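You operate a simulated robot arm through the tools that you are given. There is no shell and no other tool. Be economical: measure what you need, move in short steps, check, and stop when the job is done.

The job below is to be done with a simulated two-armed robot. You get a single attempt, and the scene is never put back.

## Task
Hold the flashlight on the far half of the near table steady with one hand and press the flashlight button to switch it on with the other.

The check looks at the end state, three seconds after you hand in, the way a careful person would. Anything else that was tipped, shoved, dropped, spilled or broken makes it a failure.

## Robot
Two 7-joint arms with two-finger parallel grippers on one trunk, on a base that drives. Base frame: it is fixed to the floor where the robot stands at the start and does not move with it; the origin is under the middle of the robot, x ahead of it, y to its left, z up; the surface under the hand at the start is at about z = 0.95. Units: m, degrees, N and s.
The left shoulder is at the start at [0.02, 0.113, 1.347], the right one opposite. With the tool pointing down near the work surface each hand reaches from about 0.18 to 0.6 m from the robot's upright axis, wherever it stands, measured 20 degrees to its own side. Places, roughly: flashlight button [0.4, 0, 1.1]. Payload 1.57 kg a hand.
Tool frame (each hand has its own): the origin (TCP) lies between the finger pads and is the grasp point; the fingertips stand 0.03 m ahead of it; z points along the fingers, y is the line along which they close. Largest opening 0.08 m; finger width 0.017, thickness 0.012; the body of the gripper, 0.04 by 0.082 m, starts 0.08 m behind the TCP.
Orientation is that of the tool frame in the base frame, as a unit quaternion [x, y, z, w]. With the fingers straight down and closing along the base's y, the tool's x points along the base's -x, its y along +y and its z along -z.

## Interface
- The arms move only by the tool step_arm. It takes "left_series", "right_series" or both (then of equal length, played together; a hand with none holds still); each is text: rows parted by semicolons, each of 6 numbers parted by spaces: the shift along the tool's x, y, z in m, then the turn, a rotation vector about the tool's x, y, z in degrees. In form: tx ty tz wx wy wz; .... A call has 1 to 10 rows; each row is the pose to reach, as a shift and turn from the pose commanded when the call began, along the tool's axes at that moment. "left_claw" and "right_claw" are, for a hand that has rows, the closure in counts, from 0 (fully open) to 255 (shut), set as the call begins (left out, the last holds). Rows are played at 5 a second. More than 0.05 m and 8.6 degrees between two rows, or a gripper value outside its range, and nothing of the call is played. Where a pose cannot be reached the arm comes as near as it can. A force on the tool above 40 N (or 10 N above the force at the start of the call, whichever is more), or a blocked arm, ends the call early, and 0.2 s more pass. Each finger travels about 0.045 m/s and halts on what it meets, pressing with about 28 N; the grip force reading is that of the motor and also rises with nothing between the fingers. The clock runs only during rows and for 0.2 s after the last one: add rows that repeat a pose to give the fingers time. It gives the time, the measured TCP pose, the force on the tool (base axes), the opening and the grip force at its end, in the units of the frame above (readings bear some noise), with the torque about the TCP (base axes, N m) and any sound that the robot's microphone picked up.
- Cameras (640 x 400 px; columns grow to the right, rows downward): "scene" is now at [0.1019, -0.0107, 1.4732]; the picture's right is [0.12, -0.99, 0.00], its down [-0.48, -0.06, -0.88] and it looks along [0.87, 0.10, -0.48] (base axes); focal length 214 px, centre (320, 200). "left" rides on the left gripper at [0.072, 0.007, -0.122] in its tool frame; the picture's right is [-0.09, 1.00, 0.00], its down [-0.84, -0.08, -0.54] and it looks along [-0.54, -0.05, 0.84] (tool axes); focal length 238 px, centre (320, 200). "right" rides on the right gripper at [0.072, -0.007, -0.122] in its tool frame; the picture's right is [0.09, 1.00, 0.00], its down [-0.84, 0.08, -0.54] and it looks along [-0.54, 0.05, 0.84] (tool axes); focal length 238 px, centre (320, 200). There is no depth. A picture from a camera that has moved, and an enlarged one, comes with that camera's place and axes in the base frame and with its lens. The place of the scene camera against the robot may be out by one fixed shift of up to 0.025 m in any direction.
- grab_frame(camera): a new picture of that camera. The clock stands still meanwhile.
- lift_body(by): slides the trunk up (or, below 0, down) by that many m; the arms and the scene camera ride with it, the base frame stays. It gives what a move gives, with no picture.
- roll_base(legs): drives the robot by 1 to 6 legs, each [ahead, left, turn to the left] in m, m and degrees, along the robot's own axes; the way and the turn of a leg run together, so that a leg with both is an arc; at most 1.5 m and 180 degrees a leg. The arms and the cameras ride along, it lands a little off, and it stops where it bumps. It gives what a move gives.
- pan_tilt(pan, tilt): turns the head with the scene camera to pan (to the left, within 80 degrees either way) and tilt (down, from -29 to 69), counted from straight ahead of the robot. It gives what a move gives.
- enlarge(camera, box): a new picture of the part [left, top, right, bottom] of that camera's present view, enlarged. The clock stands still meanwhile.
- close_job(): hands the job in; it is judged then, once.

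Go step by step. Nothing tells you exact positions but the pictures and the camera data: compare them with the known pose of the tool, close in by small moves and look again before you grip or let go. The budget is 120 turns and 88 pictures, counting those below and the enlarged ones. Unless the task says otherwise, let go and move clear before handing in, and close with one line.

The tools are called after ">>>" as a command line: name --argument value ..., lists and objects as JSON in quotes. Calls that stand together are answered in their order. step_arm: Moves the arms, as the interface text tells. Its arguments: {"type":"object","properties":{"left_series":{"type":"string"},"left_claw":{"type":"number"},"right_series":{"type":"string"},"right_claw":{"type":"number"}},"required":[]} The other tools are called the same way: lift_body (by) slides the trunk up or down; roll_base (legs) drives the base; pan_tilt (pan, tilt) turns the head that bears the scene camera; grab_frame (camera) takes a picture; enlarge (camera, box) takes an enlarged picture of a part of a camera's view; close_job () hands the job in.

At the start:

```text
time_s: 0.0
left_ee_pos: [0.4225, 0.2057, 1.3924]
left_ee_rot: [-0.001, 1.0, 0.0, -0.001]
left_wrist_force: [0.9, 0.2, 0.1]
left_torque: [-0.01, -0.01, 0.01]
left_finger_gap: 0.0798
left_grip_force: 0.1
right_ee_pos: [0.317, -0.1208, 1.4015]
right_ee_rot: [0.001, 1.0, 0.0, 0.001]
right_wrist_force: [0.9, -0.1, 0.6]
right_torque: [-0.02, 0.01, -0.01]
right_finger_gap: 0.0799
right_grip_force: 0.1
trunk travel left (down, up): [-0.4, 0.17]
robot x, y, heading: [0.0016, 0.0004, 0.2]
head pan, tilt: [6.7, 28.9]
```

scene: 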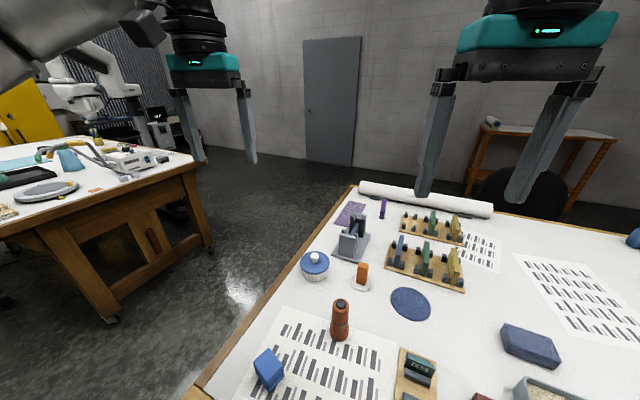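
right: 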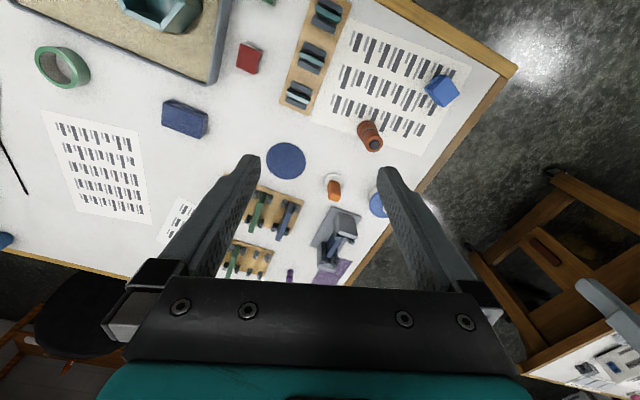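
left: 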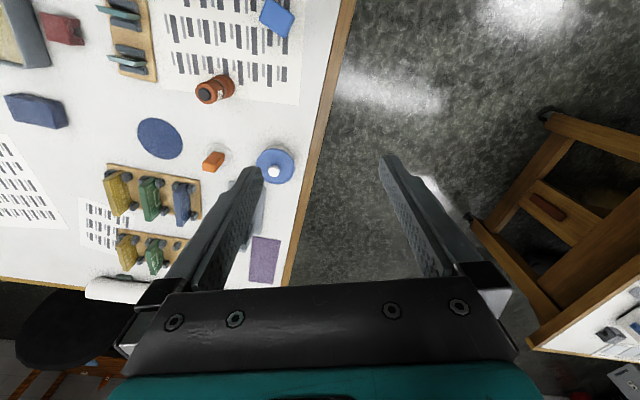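

The reddish-brown upright object at about [0.38, -0.02] looks like the flashlight. I'll look at it closely from each camera.

>>> enlarge --camera "scene" --box '[290, 270, 390, 350]'

>>> enlarge --camera "right" --box '[330, 100, 410, 170]'

>>> enlarge --camera "left" --box '[170, 50, 260, 120]'

```text
5.00 times, centred on (340, 310) of scene
camera zoom: at [0.1019, -0.0107, 1.4732], right [0.12, -0.99, 0.0], down [-0.48, -0.06, -0.88], along [0.87, 0.1, -0.48], focal length 1072 px, centre (220, -350)
```

zoom: 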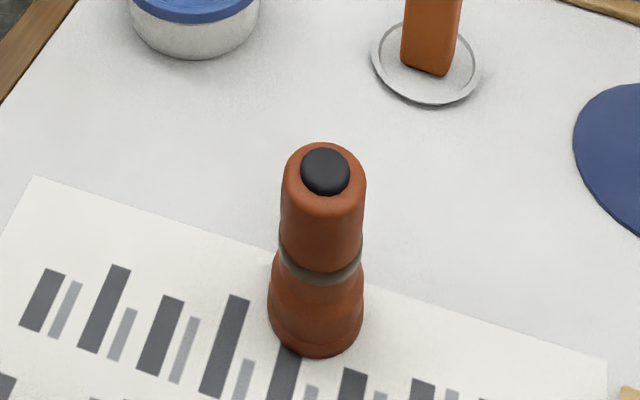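

```text
5.71 times, centred on (370, 135) of right
camera zoom: at [0.2456, -0.1261, 1.5243], right [-0.09, 1.0, 0.0], down [0.84, 0.08, 0.54], along [0.54, 0.05, -0.84], focal length 1362 px, centre (34, 571)
```

zoom: 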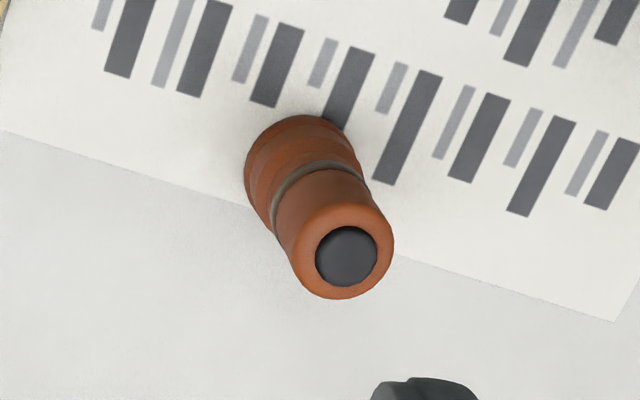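

```text
5.71 times, centred on (215, 85) of left
camera zoom: at [0.3495, 0.2133, 1.5158], right [0.09, 1.0, 0.0], down [0.84, -0.08, 0.54], along [0.54, -0.05, -0.84], focal length 1362 px, centre (920, 857)
```

zoom: 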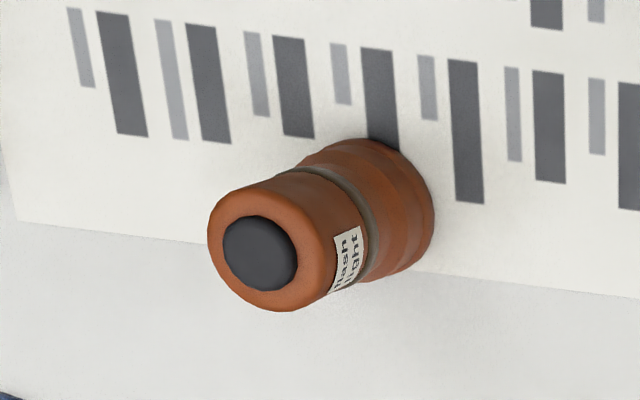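

The flashlight stands upright. Triangulating the two wrist views puts its black button top at about [0.403, 0.000, 1.055], and the body is about 36 mm wide. I'll turn the left hand in free air so it comes in from the left, near horizontal.

>>> step_arm --left_series "0 0 0 3.787 3.787 -5.944; 0 0 0 7.574 7.574 -11.888; 0 0 0 11.361 11.361 -17.832; 0 0 0 15.148 15.148 -23.776; 0 0 0 18.935 18.935 -29.72; 0 0 0 22.722 22.722 -35.664; 0 0 0 26.509 26.509 -41.608; 0 0 0 30.296 30.296 -47.552; 0 0 0 34.083 34.083 -53.496; 0 0 0 37.87 37.87 -59.44" --left_claw 0

>>> step_arm --left_series "0 0 0 3.172 3.172 -4.978; 0 0 0 6.344 6.344 -9.956; 0 0 0 9.516 9.516 -14.934; 0 0 0 12.687 12.687 -19.912; 0 0 0 12.687 12.687 -19.912"

```text
time_s: 2.2
left_ee_pos: [0.4216, 0.2055, 1.3933]
left_ee_rot: [-0.479, 0.764, -0.305, -0.305]
left_wrist_force: [-0.9, -0.5, -0.4]
left_torque: [0.0, 0.03, 0.01]
left_finger_gap: 0.0798
left_grip_force: 0.1
right_ee_pos: [0.3172, -0.1194, 1.4003]
right_ee_rot: [0.001, 1.0, 0.0, 0.0]
right_wrist_force: [0.2, 0.4, -0.1]
right_torque: [0.01, 0.01, -0.01]
right_finger_gap: 0.08
right_grip_force: 0.0
trunk travel left (down, up): [-0.4, 0.17]
robot x, y, heading: [0.0008, -0.0028, 0.2]
head pan, tilt: [6.7, 28.9]
```

```text
time_s: 3.4
left_ee_pos: [0.4217, 0.2054, 1.3929]
left_ee_rot: [0.597, -0.595, 0.381, 0.38]
left_wrist_force: [0.3, 0.0, -0.1]
left_torque: [-0.04, 0.0, 0.0]
left_finger_gap: 0.08
left_grip_force: 0.0
right_ee_pos: [0.3172, -0.1193, 1.4022]
right_ee_rot: [0.0, 1.0, 0.0, 0.0]
right_wrist_force: [-0.1, -0.9, -0.9]
right_torque: [0.04, 0.0, 0.02]
right_finger_gap: 0.0798
right_grip_force: 0.0
trunk travel left (down, up): [-0.4, 0.17]
robot x, y, heading: [-0.0009, 0.0018, -0.1]
head pan, tilt: [6.7, 28.9]
```

The left hand's pose is as intended. Next I'll move it to a pre-grasp about 12 cm short of the flashlight along its approach line.

>>> step_arm --left_series "-0.0303 0.0023 0.0274 0 0 0; -0.0606 0.0047 0.0547 0 0 0; -0.0908 0.007 0.0821 0 0 0; -0.1211 0.0094 0.1095 0 0 0; -0.1514 0.0117 0.1368 0 0 0; -0.1817 0.014 0.1642 0 0 0; -0.2119 0.0164 0.1915 0 0 0; -0.2422 0.0187 0.2189 0 0 0; -0.2422 0.0187 0.2189 0 0 0"

>>> grab_frame --camera "scene"

>>> grab_frame --camera "left"

```text
time_s: 5.4
left_ee_pos: [0.4045, 0.1107, 1.0805]
left_ee_rot: [0.597, -0.596, 0.38, 0.379]
left_wrist_force: [0.5, 1.6, -0.2]
left_torque: [-0.03, -0.04, 0.0]
left_finger_gap: 0.0802
left_grip_force: 0.0
right_ee_pos: [0.3182, -0.119, 1.4025]
right_ee_rot: [0.001, 1.0, 0.0, 0.0]
right_wrist_force: [-0.3, 0.1, 0.3]
right_torque: [-0.01, 0.0, 0.05]
right_finger_gap: 0.0796
right_grip_force: 0.1
trunk travel left (down, up): [-0.4, 0.17]
robot x, y, heading: [0.0023, -0.0021, -0.2]
head pan, tilt: [6.7, 28.9]
```

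```text
81 pictures are left
camera scene: at [0.1018, -0.0105, 1.4732], right [0.12, -0.99, 0.0], down [-0.48, -0.06, -0.88], along [0.87, 0.1, -0.48], focal length 214 px, centre (320, 200)
```

scene: 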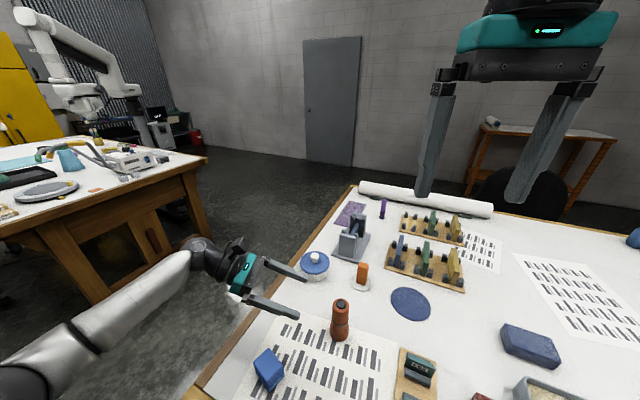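

```text
80 pictures are left
camera left: at [0.3956, 0.1908, 1.1976], right [-1.0, 0.04, -0.08], down [0.08, 0.84, -0.53], along [0.05, -0.53, -0.84], focal length 238 px, centre (320, 200)
```

left: 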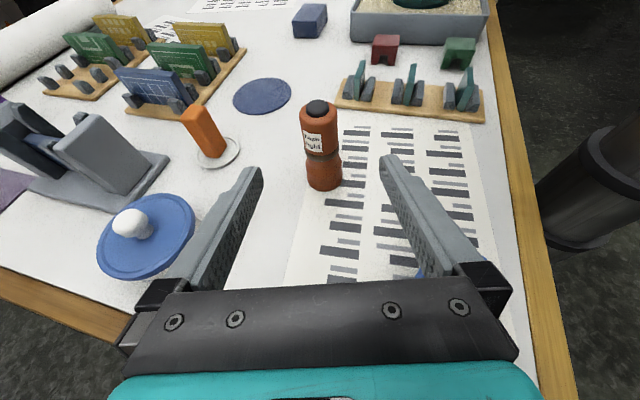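

The flashlight is centred between the open fingers and the path is clear. I'll advance to straddle its upper body.

>>> step_arm --left_series "0 0 0.025 0 0 0; 0 0 0.05 0 0 0; 0 0 0.075 0 0 0; -0.001 0 0.1 0 0 0; -0.0015 0 0.122 0 0 0; -0.0015 0 0.122 0 0 0"

>>> grab_frame --camera "left"

>>> enlarge --camera "scene" --box '[260, 260, 400, 350]'

```text
time_s: 6.8
left_ee_pos: [0.4026, -0.0009, 1.0275]
left_ee_rot: [0.596, -0.596, 0.38, 0.381]
left_wrist_force: [0.5, 0.6, -0.4]
left_torque: [0.02, -0.01, 0.01]
left_finger_gap: 0.08
left_grip_force: 0.1
right_ee_pos: [0.3173, -0.1191, 1.4021]
right_ee_rot: [0.0, 1.0, 0.0, 0.0]
right_wrist_force: [-0.2, 0.5, 0.2]
right_torque: [-0.02, 0.03, 0.04]
right_finger_gap: 0.0801
right_grip_force: 0.1
trunk travel left (down, up): [-0.4, 0.17]
robot x, y, heading: [-0.0046, -0.0019, 0.1]
head pan, tilt: [6.7, 28.9]
```

```text
79 pictures are left
camera left: at [0.396, 0.0808, 1.1452], right [-1.0, 0.04, -0.08], down [0.07, 0.84, -0.53], along [0.05, -0.53, -0.84], focal length 238 px, centre (320, 200)
```

left: 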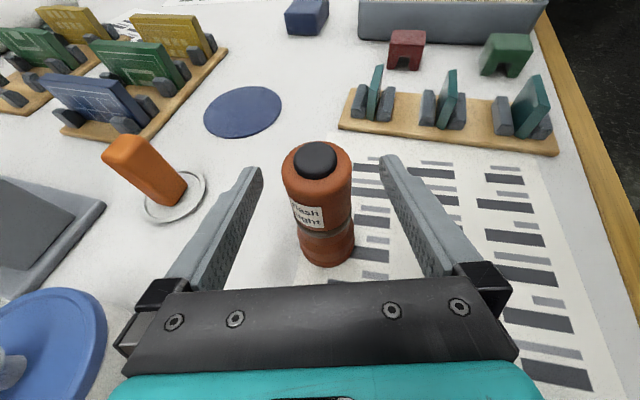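

```text
4.44 times, centred on (330, 305) of scene
camera zoom: at [0.1018, -0.0104, 1.4732], right [0.12, -0.99, 0.0], down [-0.48, -0.06, -0.88], along [0.87, 0.1, -0.48], focal length 953 px, centre (276, -267)
```

zoom: 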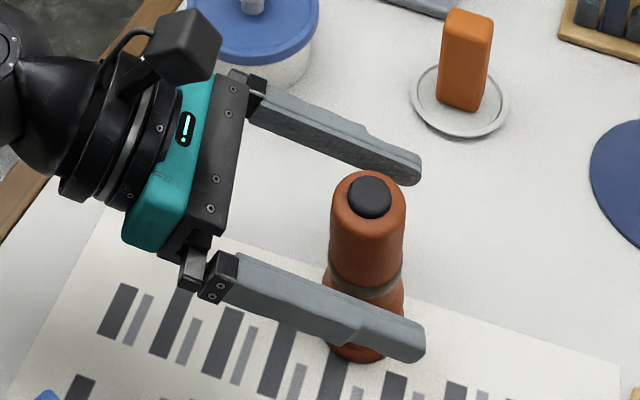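

The fingers straddle the upper body symmetrically and clear the button. Closing the left gripper now.

>>> step_arm --left_series "0 0 0 0 0 0; 0 0 0 0 0 0; 0 0 0 0 0 0; 0 0 0 0 0 0; 0 0 0 0 0 0; 0 0 0 0 0 0; 0 0 0 0 0 0" --left_claw 255 --right_series "0 0 0 0 0 0; 0 0 0 0 0 0; 0 0 0 0 0 0; 0 0 0 0 0 0; 0 0 0 0 0 0; 0 0 0 0 0 0; 0 0 0 0 0 0" --right_claw 255

>>> grab_frame --camera "left"

>>> enlarge --camera "scene" --box '[260, 260, 400, 350]'

```text
time_s: 8.4
left_ee_pos: [0.4026, -0.0001, 1.0278]
left_ee_rot: [0.596, -0.596, 0.381, 0.381]
left_wrist_force: [0.5, -1.4, 0.1]
left_torque: [-0.04, 0.0, -0.01]
left_finger_gap: 0.0357
left_grip_force: 28.4
right_ee_pos: [0.3166, -0.1198, 1.401]
right_ee_rot: [0.0, 1.0, 0.0, 0.0]
right_wrist_force: [0.5, 0.0, -0.4]
right_torque: [-0.01, -0.03, 0.01]
right_finger_gap: 0.0
right_grip_force: 20.8
trunk travel left (down, up): [-0.4, 0.17]
robot x, y, heading: [-0.0011, -0.0025, -0.0]
head pan, tilt: [6.7, 28.9]
```

```text
77 pictures are left
camera left: at [0.3961, 0.0807, 1.1455], right [-1.0, 0.04, -0.08], down [0.08, 0.84, -0.53], along [0.05, -0.53, -0.84], focal length 238 px, centre (320, 200)
```

left: 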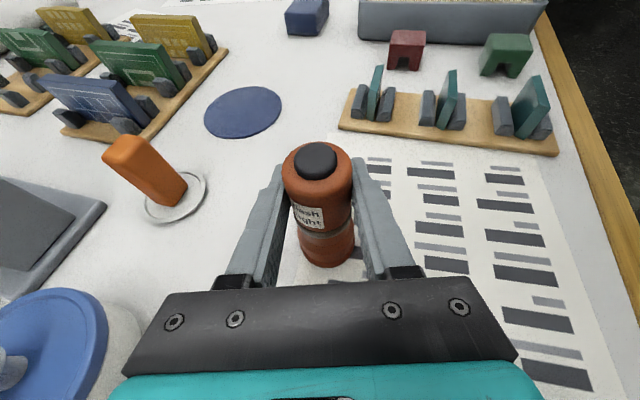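

```text
4.44 times, centred on (330, 305) of scene
camera zoom: at [0.1018, -0.0108, 1.4732], right [0.12, -0.99, 0.0], down [-0.48, -0.06, -0.88], along [0.87, 0.1, -0.48], focal length 953 px, centre (276, -267)
```

zoom: 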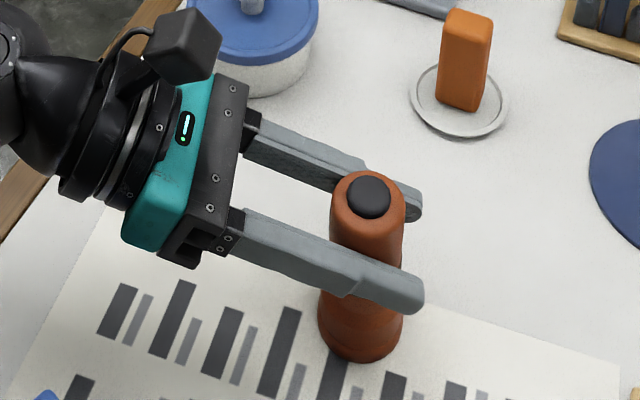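

The grip is firm, with a 35.7 mm gap at 28 N, and the flashlight hasn't moved. The right gripper is shut, so I'll bring it above the button, leaning 20° to the right to stay clear of the left wrist.

>>> step_arm --right_series "-0.0107 0.0151 0.0351 -2.5 0 0; -0.0214 0.0302 0.0703 -5 0 0; -0.0321 0.0454 0.1054 -7.5 0 0; -0.0428 0.0605 0.1405 -10 0 0; -0.0534 0.0756 0.1756 -12.5 0 0; -0.0641 0.0908 0.2108 -15 0 0; -0.0748 0.1059 0.2459 -17.5 0 0; -0.0855 0.121 0.281 -20 0 0; -0.0855 0.121 0.281 -20 0 0"

>>> grab_frame --camera "right"

>>> enlarge --camera "scene" --box '[260, 230, 420, 350]'

>>> grab_frame --camera "left"

```text
time_s: 10.4
left_ee_pos: [0.4035, -0.0012, 1.0282]
left_ee_rot: [-0.596, 0.596, -0.38, -0.381]
left_wrist_force: [0.0, 0.3, 0.0]
left_torque: [-0.05, 0.01, -0.02]
left_finger_gap: 0.0359
left_grip_force: 28.3
right_ee_pos: [0.4032, 0.001, 1.1197]
right_ee_rot: [0.001, 0.985, 0.174, 0.0]
right_wrist_force: [0.0, 1.1, -0.4]
right_torque: [0.0, 0.0, -0.02]
right_finger_gap: 0.0
right_grip_force: 21.4
trunk travel left (down, up): [-0.4, 0.17]
robot x, y, heading: [0.0041, 0.0015, 0.1]
head pan, tilt: [6.7, 28.9]
```

```text
75 pictures are left
camera right: at [0.3309, -0.0469, 1.2326], right [-0.09, 0.94, 0.34], down [0.84, -0.11, 0.54], along [0.54, 0.34, -0.77], focal length 238 px, centre (320, 200)
```

right: 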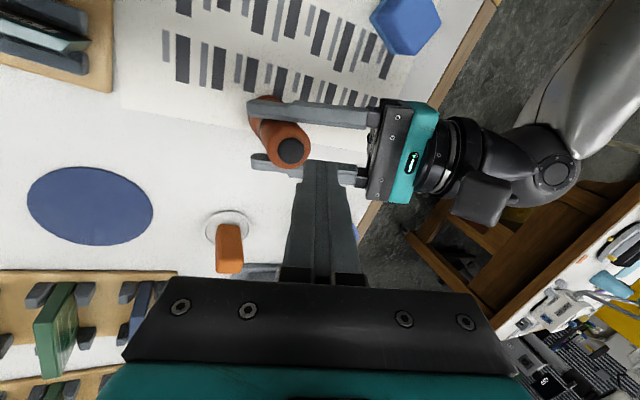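

```text
3.33 times, centred on (340, 290) of scene
camera zoom: at [0.1018, -0.0107, 1.4732], right [0.12, -0.99, 0.0], down [-0.48, -0.06, -0.88], along [0.87, 0.1, -0.48], focal length 715 px, centre (253, -100)
```

zoom: 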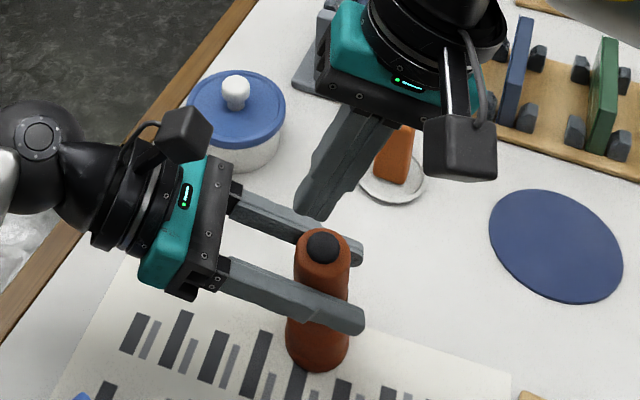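

```text
73 pictures are left
camera left: at [0.3961, 0.0807, 1.1455], right [-1.0, 0.04, -0.08], down [0.08, 0.84, -0.53], along [0.05, -0.53, -0.84], focal length 238 px, centre (320, 200)
```

left: 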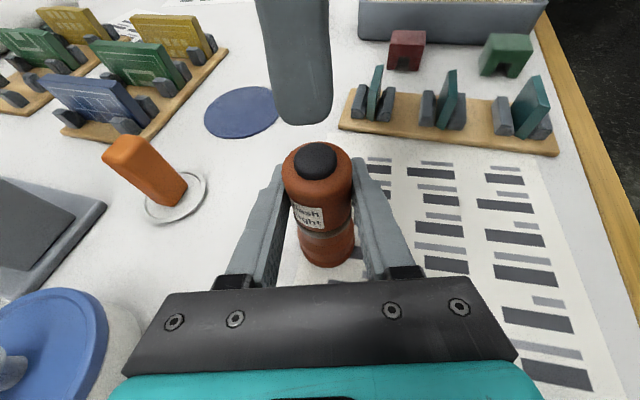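

The tip appears in the left view where I predicted, so it is lined up above the button. I'll lower it to about 4 mm above and check.

>>> step_arm --right_series "0 -0.0034 0.0094 0 0 0; 0 -0.0068 0.0188 0 0 0; 0 -0.0096 0.0263 0 0 0; 0 -0.0096 0.0263 0 0 0"

>>> enlarge --camera "left" --box '[260, 100, 380, 175]'

>>> enlarge --camera "right" --box '[240, 80, 400, 180]'

>>> enlarge --camera "scene" --box '[300, 265, 380, 315]'

```text
time_s: 11.4
left_ee_pos: [0.4021, -0.0015, 1.0282]
left_ee_rot: [0.597, -0.595, 0.381, 0.38]
left_wrist_force: [-0.5, 0.3, 0.4]
left_torque: [0.02, 0.0, -0.02]
left_finger_gap: 0.0361
left_grip_force: 28.0
right_ee_pos: [0.4035, 0.0012, 1.0921]
right_ee_rot: [0.0, 0.985, 0.174, 0.0]
right_wrist_force: [0.6, -0.2, 0.3]
right_torque: [-0.01, 0.01, 0.02]
right_finger_gap: 0.0002
right_grip_force: 21.2
trunk travel left (down, up): [-0.4, 0.17]
robot x, y, heading: [-0.0053, 0.0007, 0.0]
head pan, tilt: [6.7, 28.9]
```

```text
5.33 times, centred on (320, 138) of left
camera zoom: at [0.3961, 0.0807, 1.1455], right [-1.0, 0.04, -0.08], down [0.08, 0.84, -0.53], along [0.05, -0.53, -0.84], focal length 1271 px, centre (320, 533)
```

zoom: 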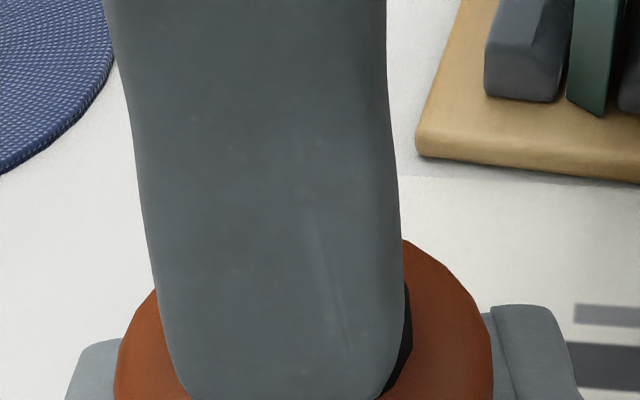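

```text
4.00 times, centred on (320, 130) of right
camera zoom: at [0.3309, -0.0465, 1.2053], right [-0.09, 0.94, 0.34], down [0.84, -0.11, 0.54], along [0.54, 0.33, -0.77], focal length 953 px, centre (320, 480)
```

zoom: 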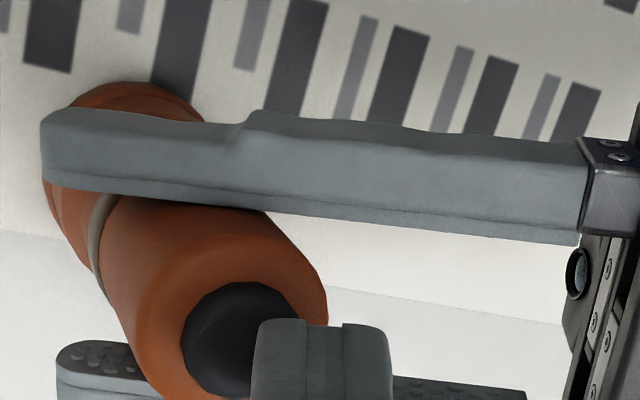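

```text
8.00 times, centred on (340, 290) of scene
camera zoom: at [0.1018, -0.0107, 1.4732], right [0.12, -0.99, 0.0], down [-0.48, -0.06, -0.88], along [0.87, 0.1, -0.48], focal length 1716 px, centre (160, -520)
```

zoom: 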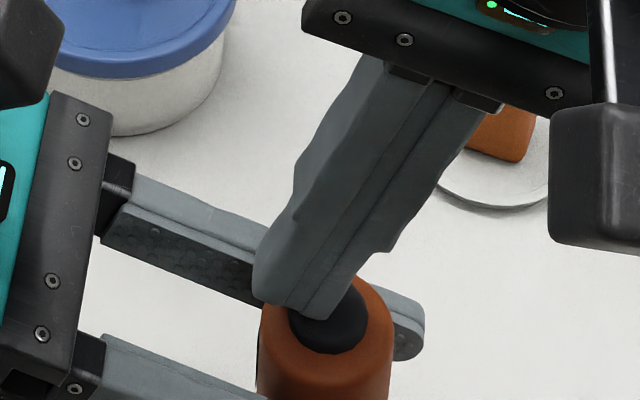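

The tip is about 4 mm above the button and slightly to its left. I'll shift it 3 mm right and creep down.

>>> step_arm --right_series "0.001 -0.0028 0.001 0 0 0; 0.001 -0.0031 0.0019 0 0 0; 0.001 -0.0035 0.0029 0 0 0; 0.001 -0.0038 0.0038 0 0 0; 0.001 -0.0042 0.0048 0 0 0; 0.001 -0.0045 0.0057 0 0 0"

>>> enlarge --camera "scene" --box '[300, 265, 380, 315]'

```text
time_s: 12.8
left_ee_pos: [0.4035, -0.0007, 1.0286]
left_ee_rot: [0.597, -0.595, 0.381, 0.379]
left_wrist_force: [0.9, -0.9, 0.9]
left_torque: [-0.03, -0.03, 0.04]
left_finger_gap: 0.0362
left_grip_force: 28.4
right_ee_pos: [0.4023, -0.0002, 1.0852]
right_ee_rot: [0.0, 0.985, 0.174, 0.002]
right_wrist_force: [-0.6, 0.2, 3.0]
right_torque: [0.02, -0.02, 0.01]
right_finger_gap: 0.0001
right_grip_force: 20.9
trunk travel left (down, up): [-0.4, 0.17]
robot x, y, heading: [0.0013, 0.002, 0.0]
head pan, tilt: [6.7, 28.9]
heard: click
```

```text
8.00 times, centred on (340, 290) of scene
camera zoom: at [0.1017, -0.0107, 1.4732], right [0.12, -0.99, 0.0], down [-0.48, -0.06, -0.88], along [0.87, 0.1, -0.48], focal length 1716 px, centre (160, -520)
```

zoom: 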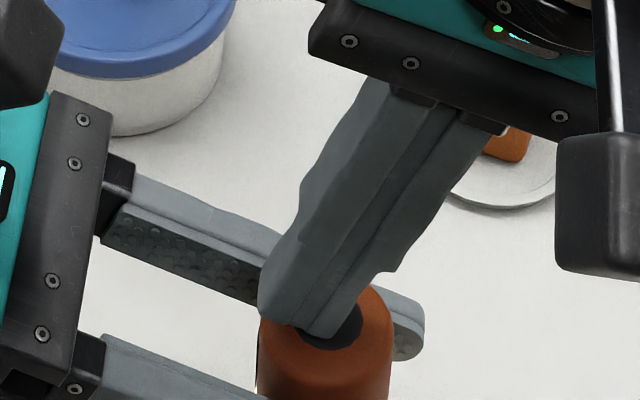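

I heard a click and read a 3 N contact force, so the button has been pressed. I'll lift the right hand straight up and look for the light.

>>> step_arm --right_series "0 0.0034 -0.0094 0 0 0; 0 0.0103 -0.0282 0 0 0; 0 0.0205 -0.0564 0 0 0; 0 0.0308 -0.0846 0 0 0; 0 0.0308 -0.0846 0 0 0"

>>> enlarge --camera "scene" --box '[260, 265, 400, 355]'

>>> grab_frame --camera "left"

```text
time_s: 14.0
left_ee_pos: [0.4025, -0.0014, 1.0277]
left_ee_rot: [0.596, -0.596, 0.381, 0.381]
left_wrist_force: [-0.1, 0.6, 1.3]
left_torque: [0.07, 0.02, -0.01]
left_finger_gap: 0.0357
left_grip_force: 27.4
right_ee_pos: [0.4014, -0.0011, 1.1759]
right_ee_rot: [0.0, 0.985, 0.174, 0.0]
right_wrist_force: [0.7, 0.2, -0.2]
right_torque: [0.01, 0.0, -0.02]
right_finger_gap: 0.0001
right_grip_force: 21.6
trunk travel left (down, up): [-0.4, 0.17]
robot x, y, heading: [0.0017, 0.0002, 0.1]
head pan, tilt: [6.7, 28.9]
```

```text
4.44 times, centred on (330, 310) of scene
camera zoom: at [0.1017, -0.0106, 1.4732], right [0.12, -0.99, 0.0], down [-0.48, -0.06, -0.88], along [0.87, 0.1, -0.48], focal length 953 px, centre (276, -289)
```

zoom: 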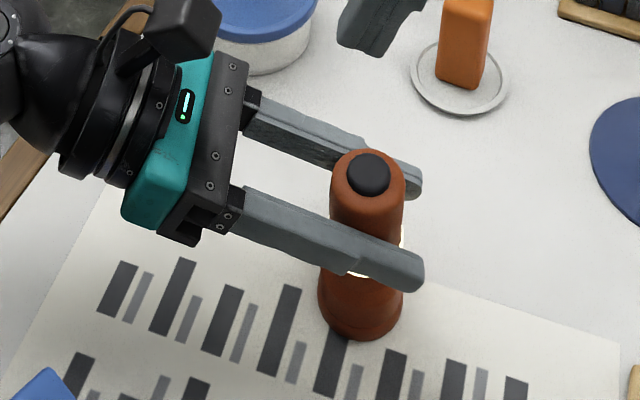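

```text
67 pictures are left
camera left: at [0.396, 0.0808, 1.1455], right [-1.0, 0.04, -0.08], down [0.08, 0.84, -0.53], along [0.05, -0.53, -0.84], focal length 238 px, centre (320, 200)
```

left: 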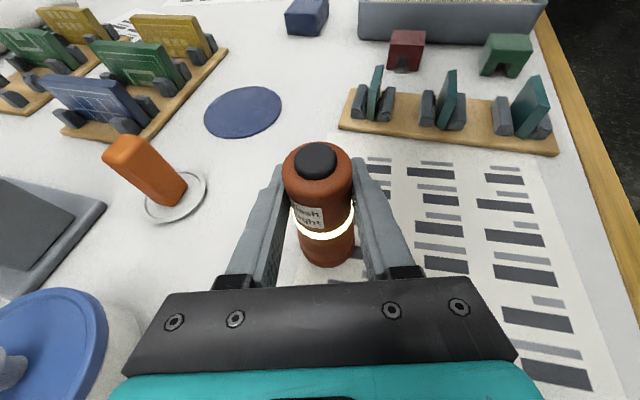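

The ring on the flashlight now glows, so it is on. I'll open the left hand with the flashlight standing on the table, then back out along the approach line.

>>> step_arm --left_series "0 0 0 0 0 0; 0 0 0 0 0 0; 0 0 0 0 0 0; 0 0 0 0 0 0; 0 0 0 0 0 0; 0 0 0 0 0 0" --left_claw 0

>>> step_arm --left_series "0 0 -0.02 0 0 0; 0 0 -0.045 0 0 0; 0 0 -0.07 0 0 0; 0 0 -0.1 0 0 0; 0 0 -0.13 0 0 0; 0.04 0 -0.15 0 0 0; 0.08 0 -0.17 0 0 0; 0.08 0 -0.17 0 0 0" --right_series "0 0 -0.02 0 0 0; 0 0 -0.04 0 0 0; 0 0 -0.06 0 0 0; 0 0 -0.08 0 0 0; 0 0 -0.1 0 0 0; 0 0 -0.12 0 0 0; 0 0 -0.12 0 0 0; 0 0 -0.12 0 0 0"

>>> grab_frame --camera "scene"

>>> enlarge --camera "scene" --box '[260, 265, 400, 355]'

```text
time_s: 15.4
left_ee_pos: [0.4022, -0.0009, 1.0272]
left_ee_rot: [0.597, -0.595, 0.381, 0.38]
left_wrist_force: [-0.6, 0.3, 0.0]
left_torque: [0.02, 0.02, 0.0]
left_finger_gap: 0.08
left_grip_force: 0.0
right_ee_pos: [0.4017, -0.0007, 1.1763]
right_ee_rot: [0.0, 0.985, 0.173, 0.0]
right_wrist_force: [-0.3, -0.5, 0.7]
right_torque: [0.05, -0.01, 0.04]
right_finger_gap: 0.0
right_grip_force: 21.4
trunk travel left (down, up): [-0.4, 0.17]
robot x, y, heading: [-0.0025, -0.0008, 0.1]
head pan, tilt: [6.7, 28.9]
```

```text
time_s: 17.2
left_ee_pos: [0.403, 0.1192, 1.1727]
left_ee_rot: [0.597, -0.595, 0.381, 0.38]
left_wrist_force: [0.2, 0.2, -0.2]
left_torque: [0.01, 0.06, 0.02]
left_finger_gap: 0.0802
left_grip_force: 0.1
right_ee_pos: [0.4016, -0.0425, 1.2881]
right_ee_rot: [0.0, 0.985, 0.174, 0.0]
right_wrist_force: [1.0, -0.6, 0.0]
right_torque: [0.0, 0.01, -0.03]
right_finger_gap: 0.0
right_grip_force: 21.4
trunk travel left (down, up): [-0.4, 0.17]
robot x, y, heading: [-0.0005, -0.0006, -0.0]
head pan, tilt: [6.7, 28.9]
```

```text
66 pictures are left
camera scene: at [0.1018, -0.0108, 1.4731], right [0.12, -0.99, 0.0], down [-0.48, -0.06, -0.88], along [0.87, 0.1, -0.48], focal length 214 px, centre (320, 200)
```

scene: 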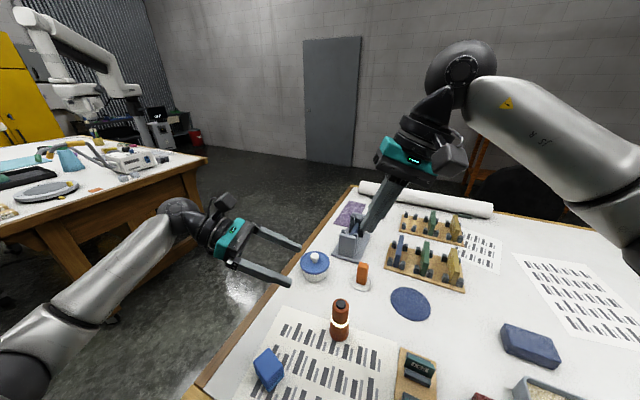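

```text
4.44 times, centred on (330, 310) of scene
camera zoom: at [0.1018, -0.0108, 1.4731], right [0.12, -0.99, 0.0], down [-0.48, -0.06, -0.88], along [0.87, 0.1, -0.48], focal length 953 px, centre (276, -289)
```

zoom: 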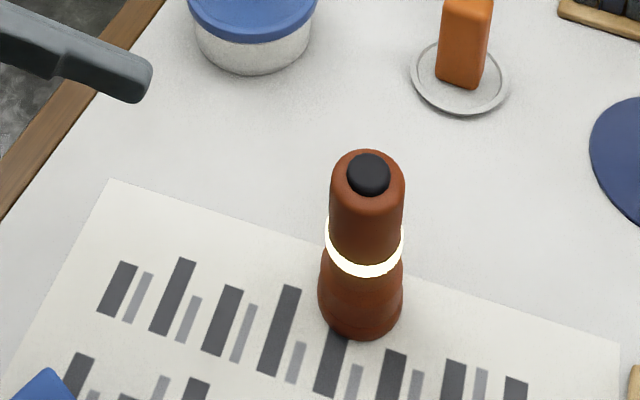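

The flashlight stands upright in its original spot with its ring lit, both hands are clear, and nothing else has moved. Handing in.

>>> close_job

```text
The job is handed in.
```

The flashlight is on: I held it with the left hand and pressed its button with the right. I then let go and moved both hands clear, leaving it upright in its original place with nothing else moved.
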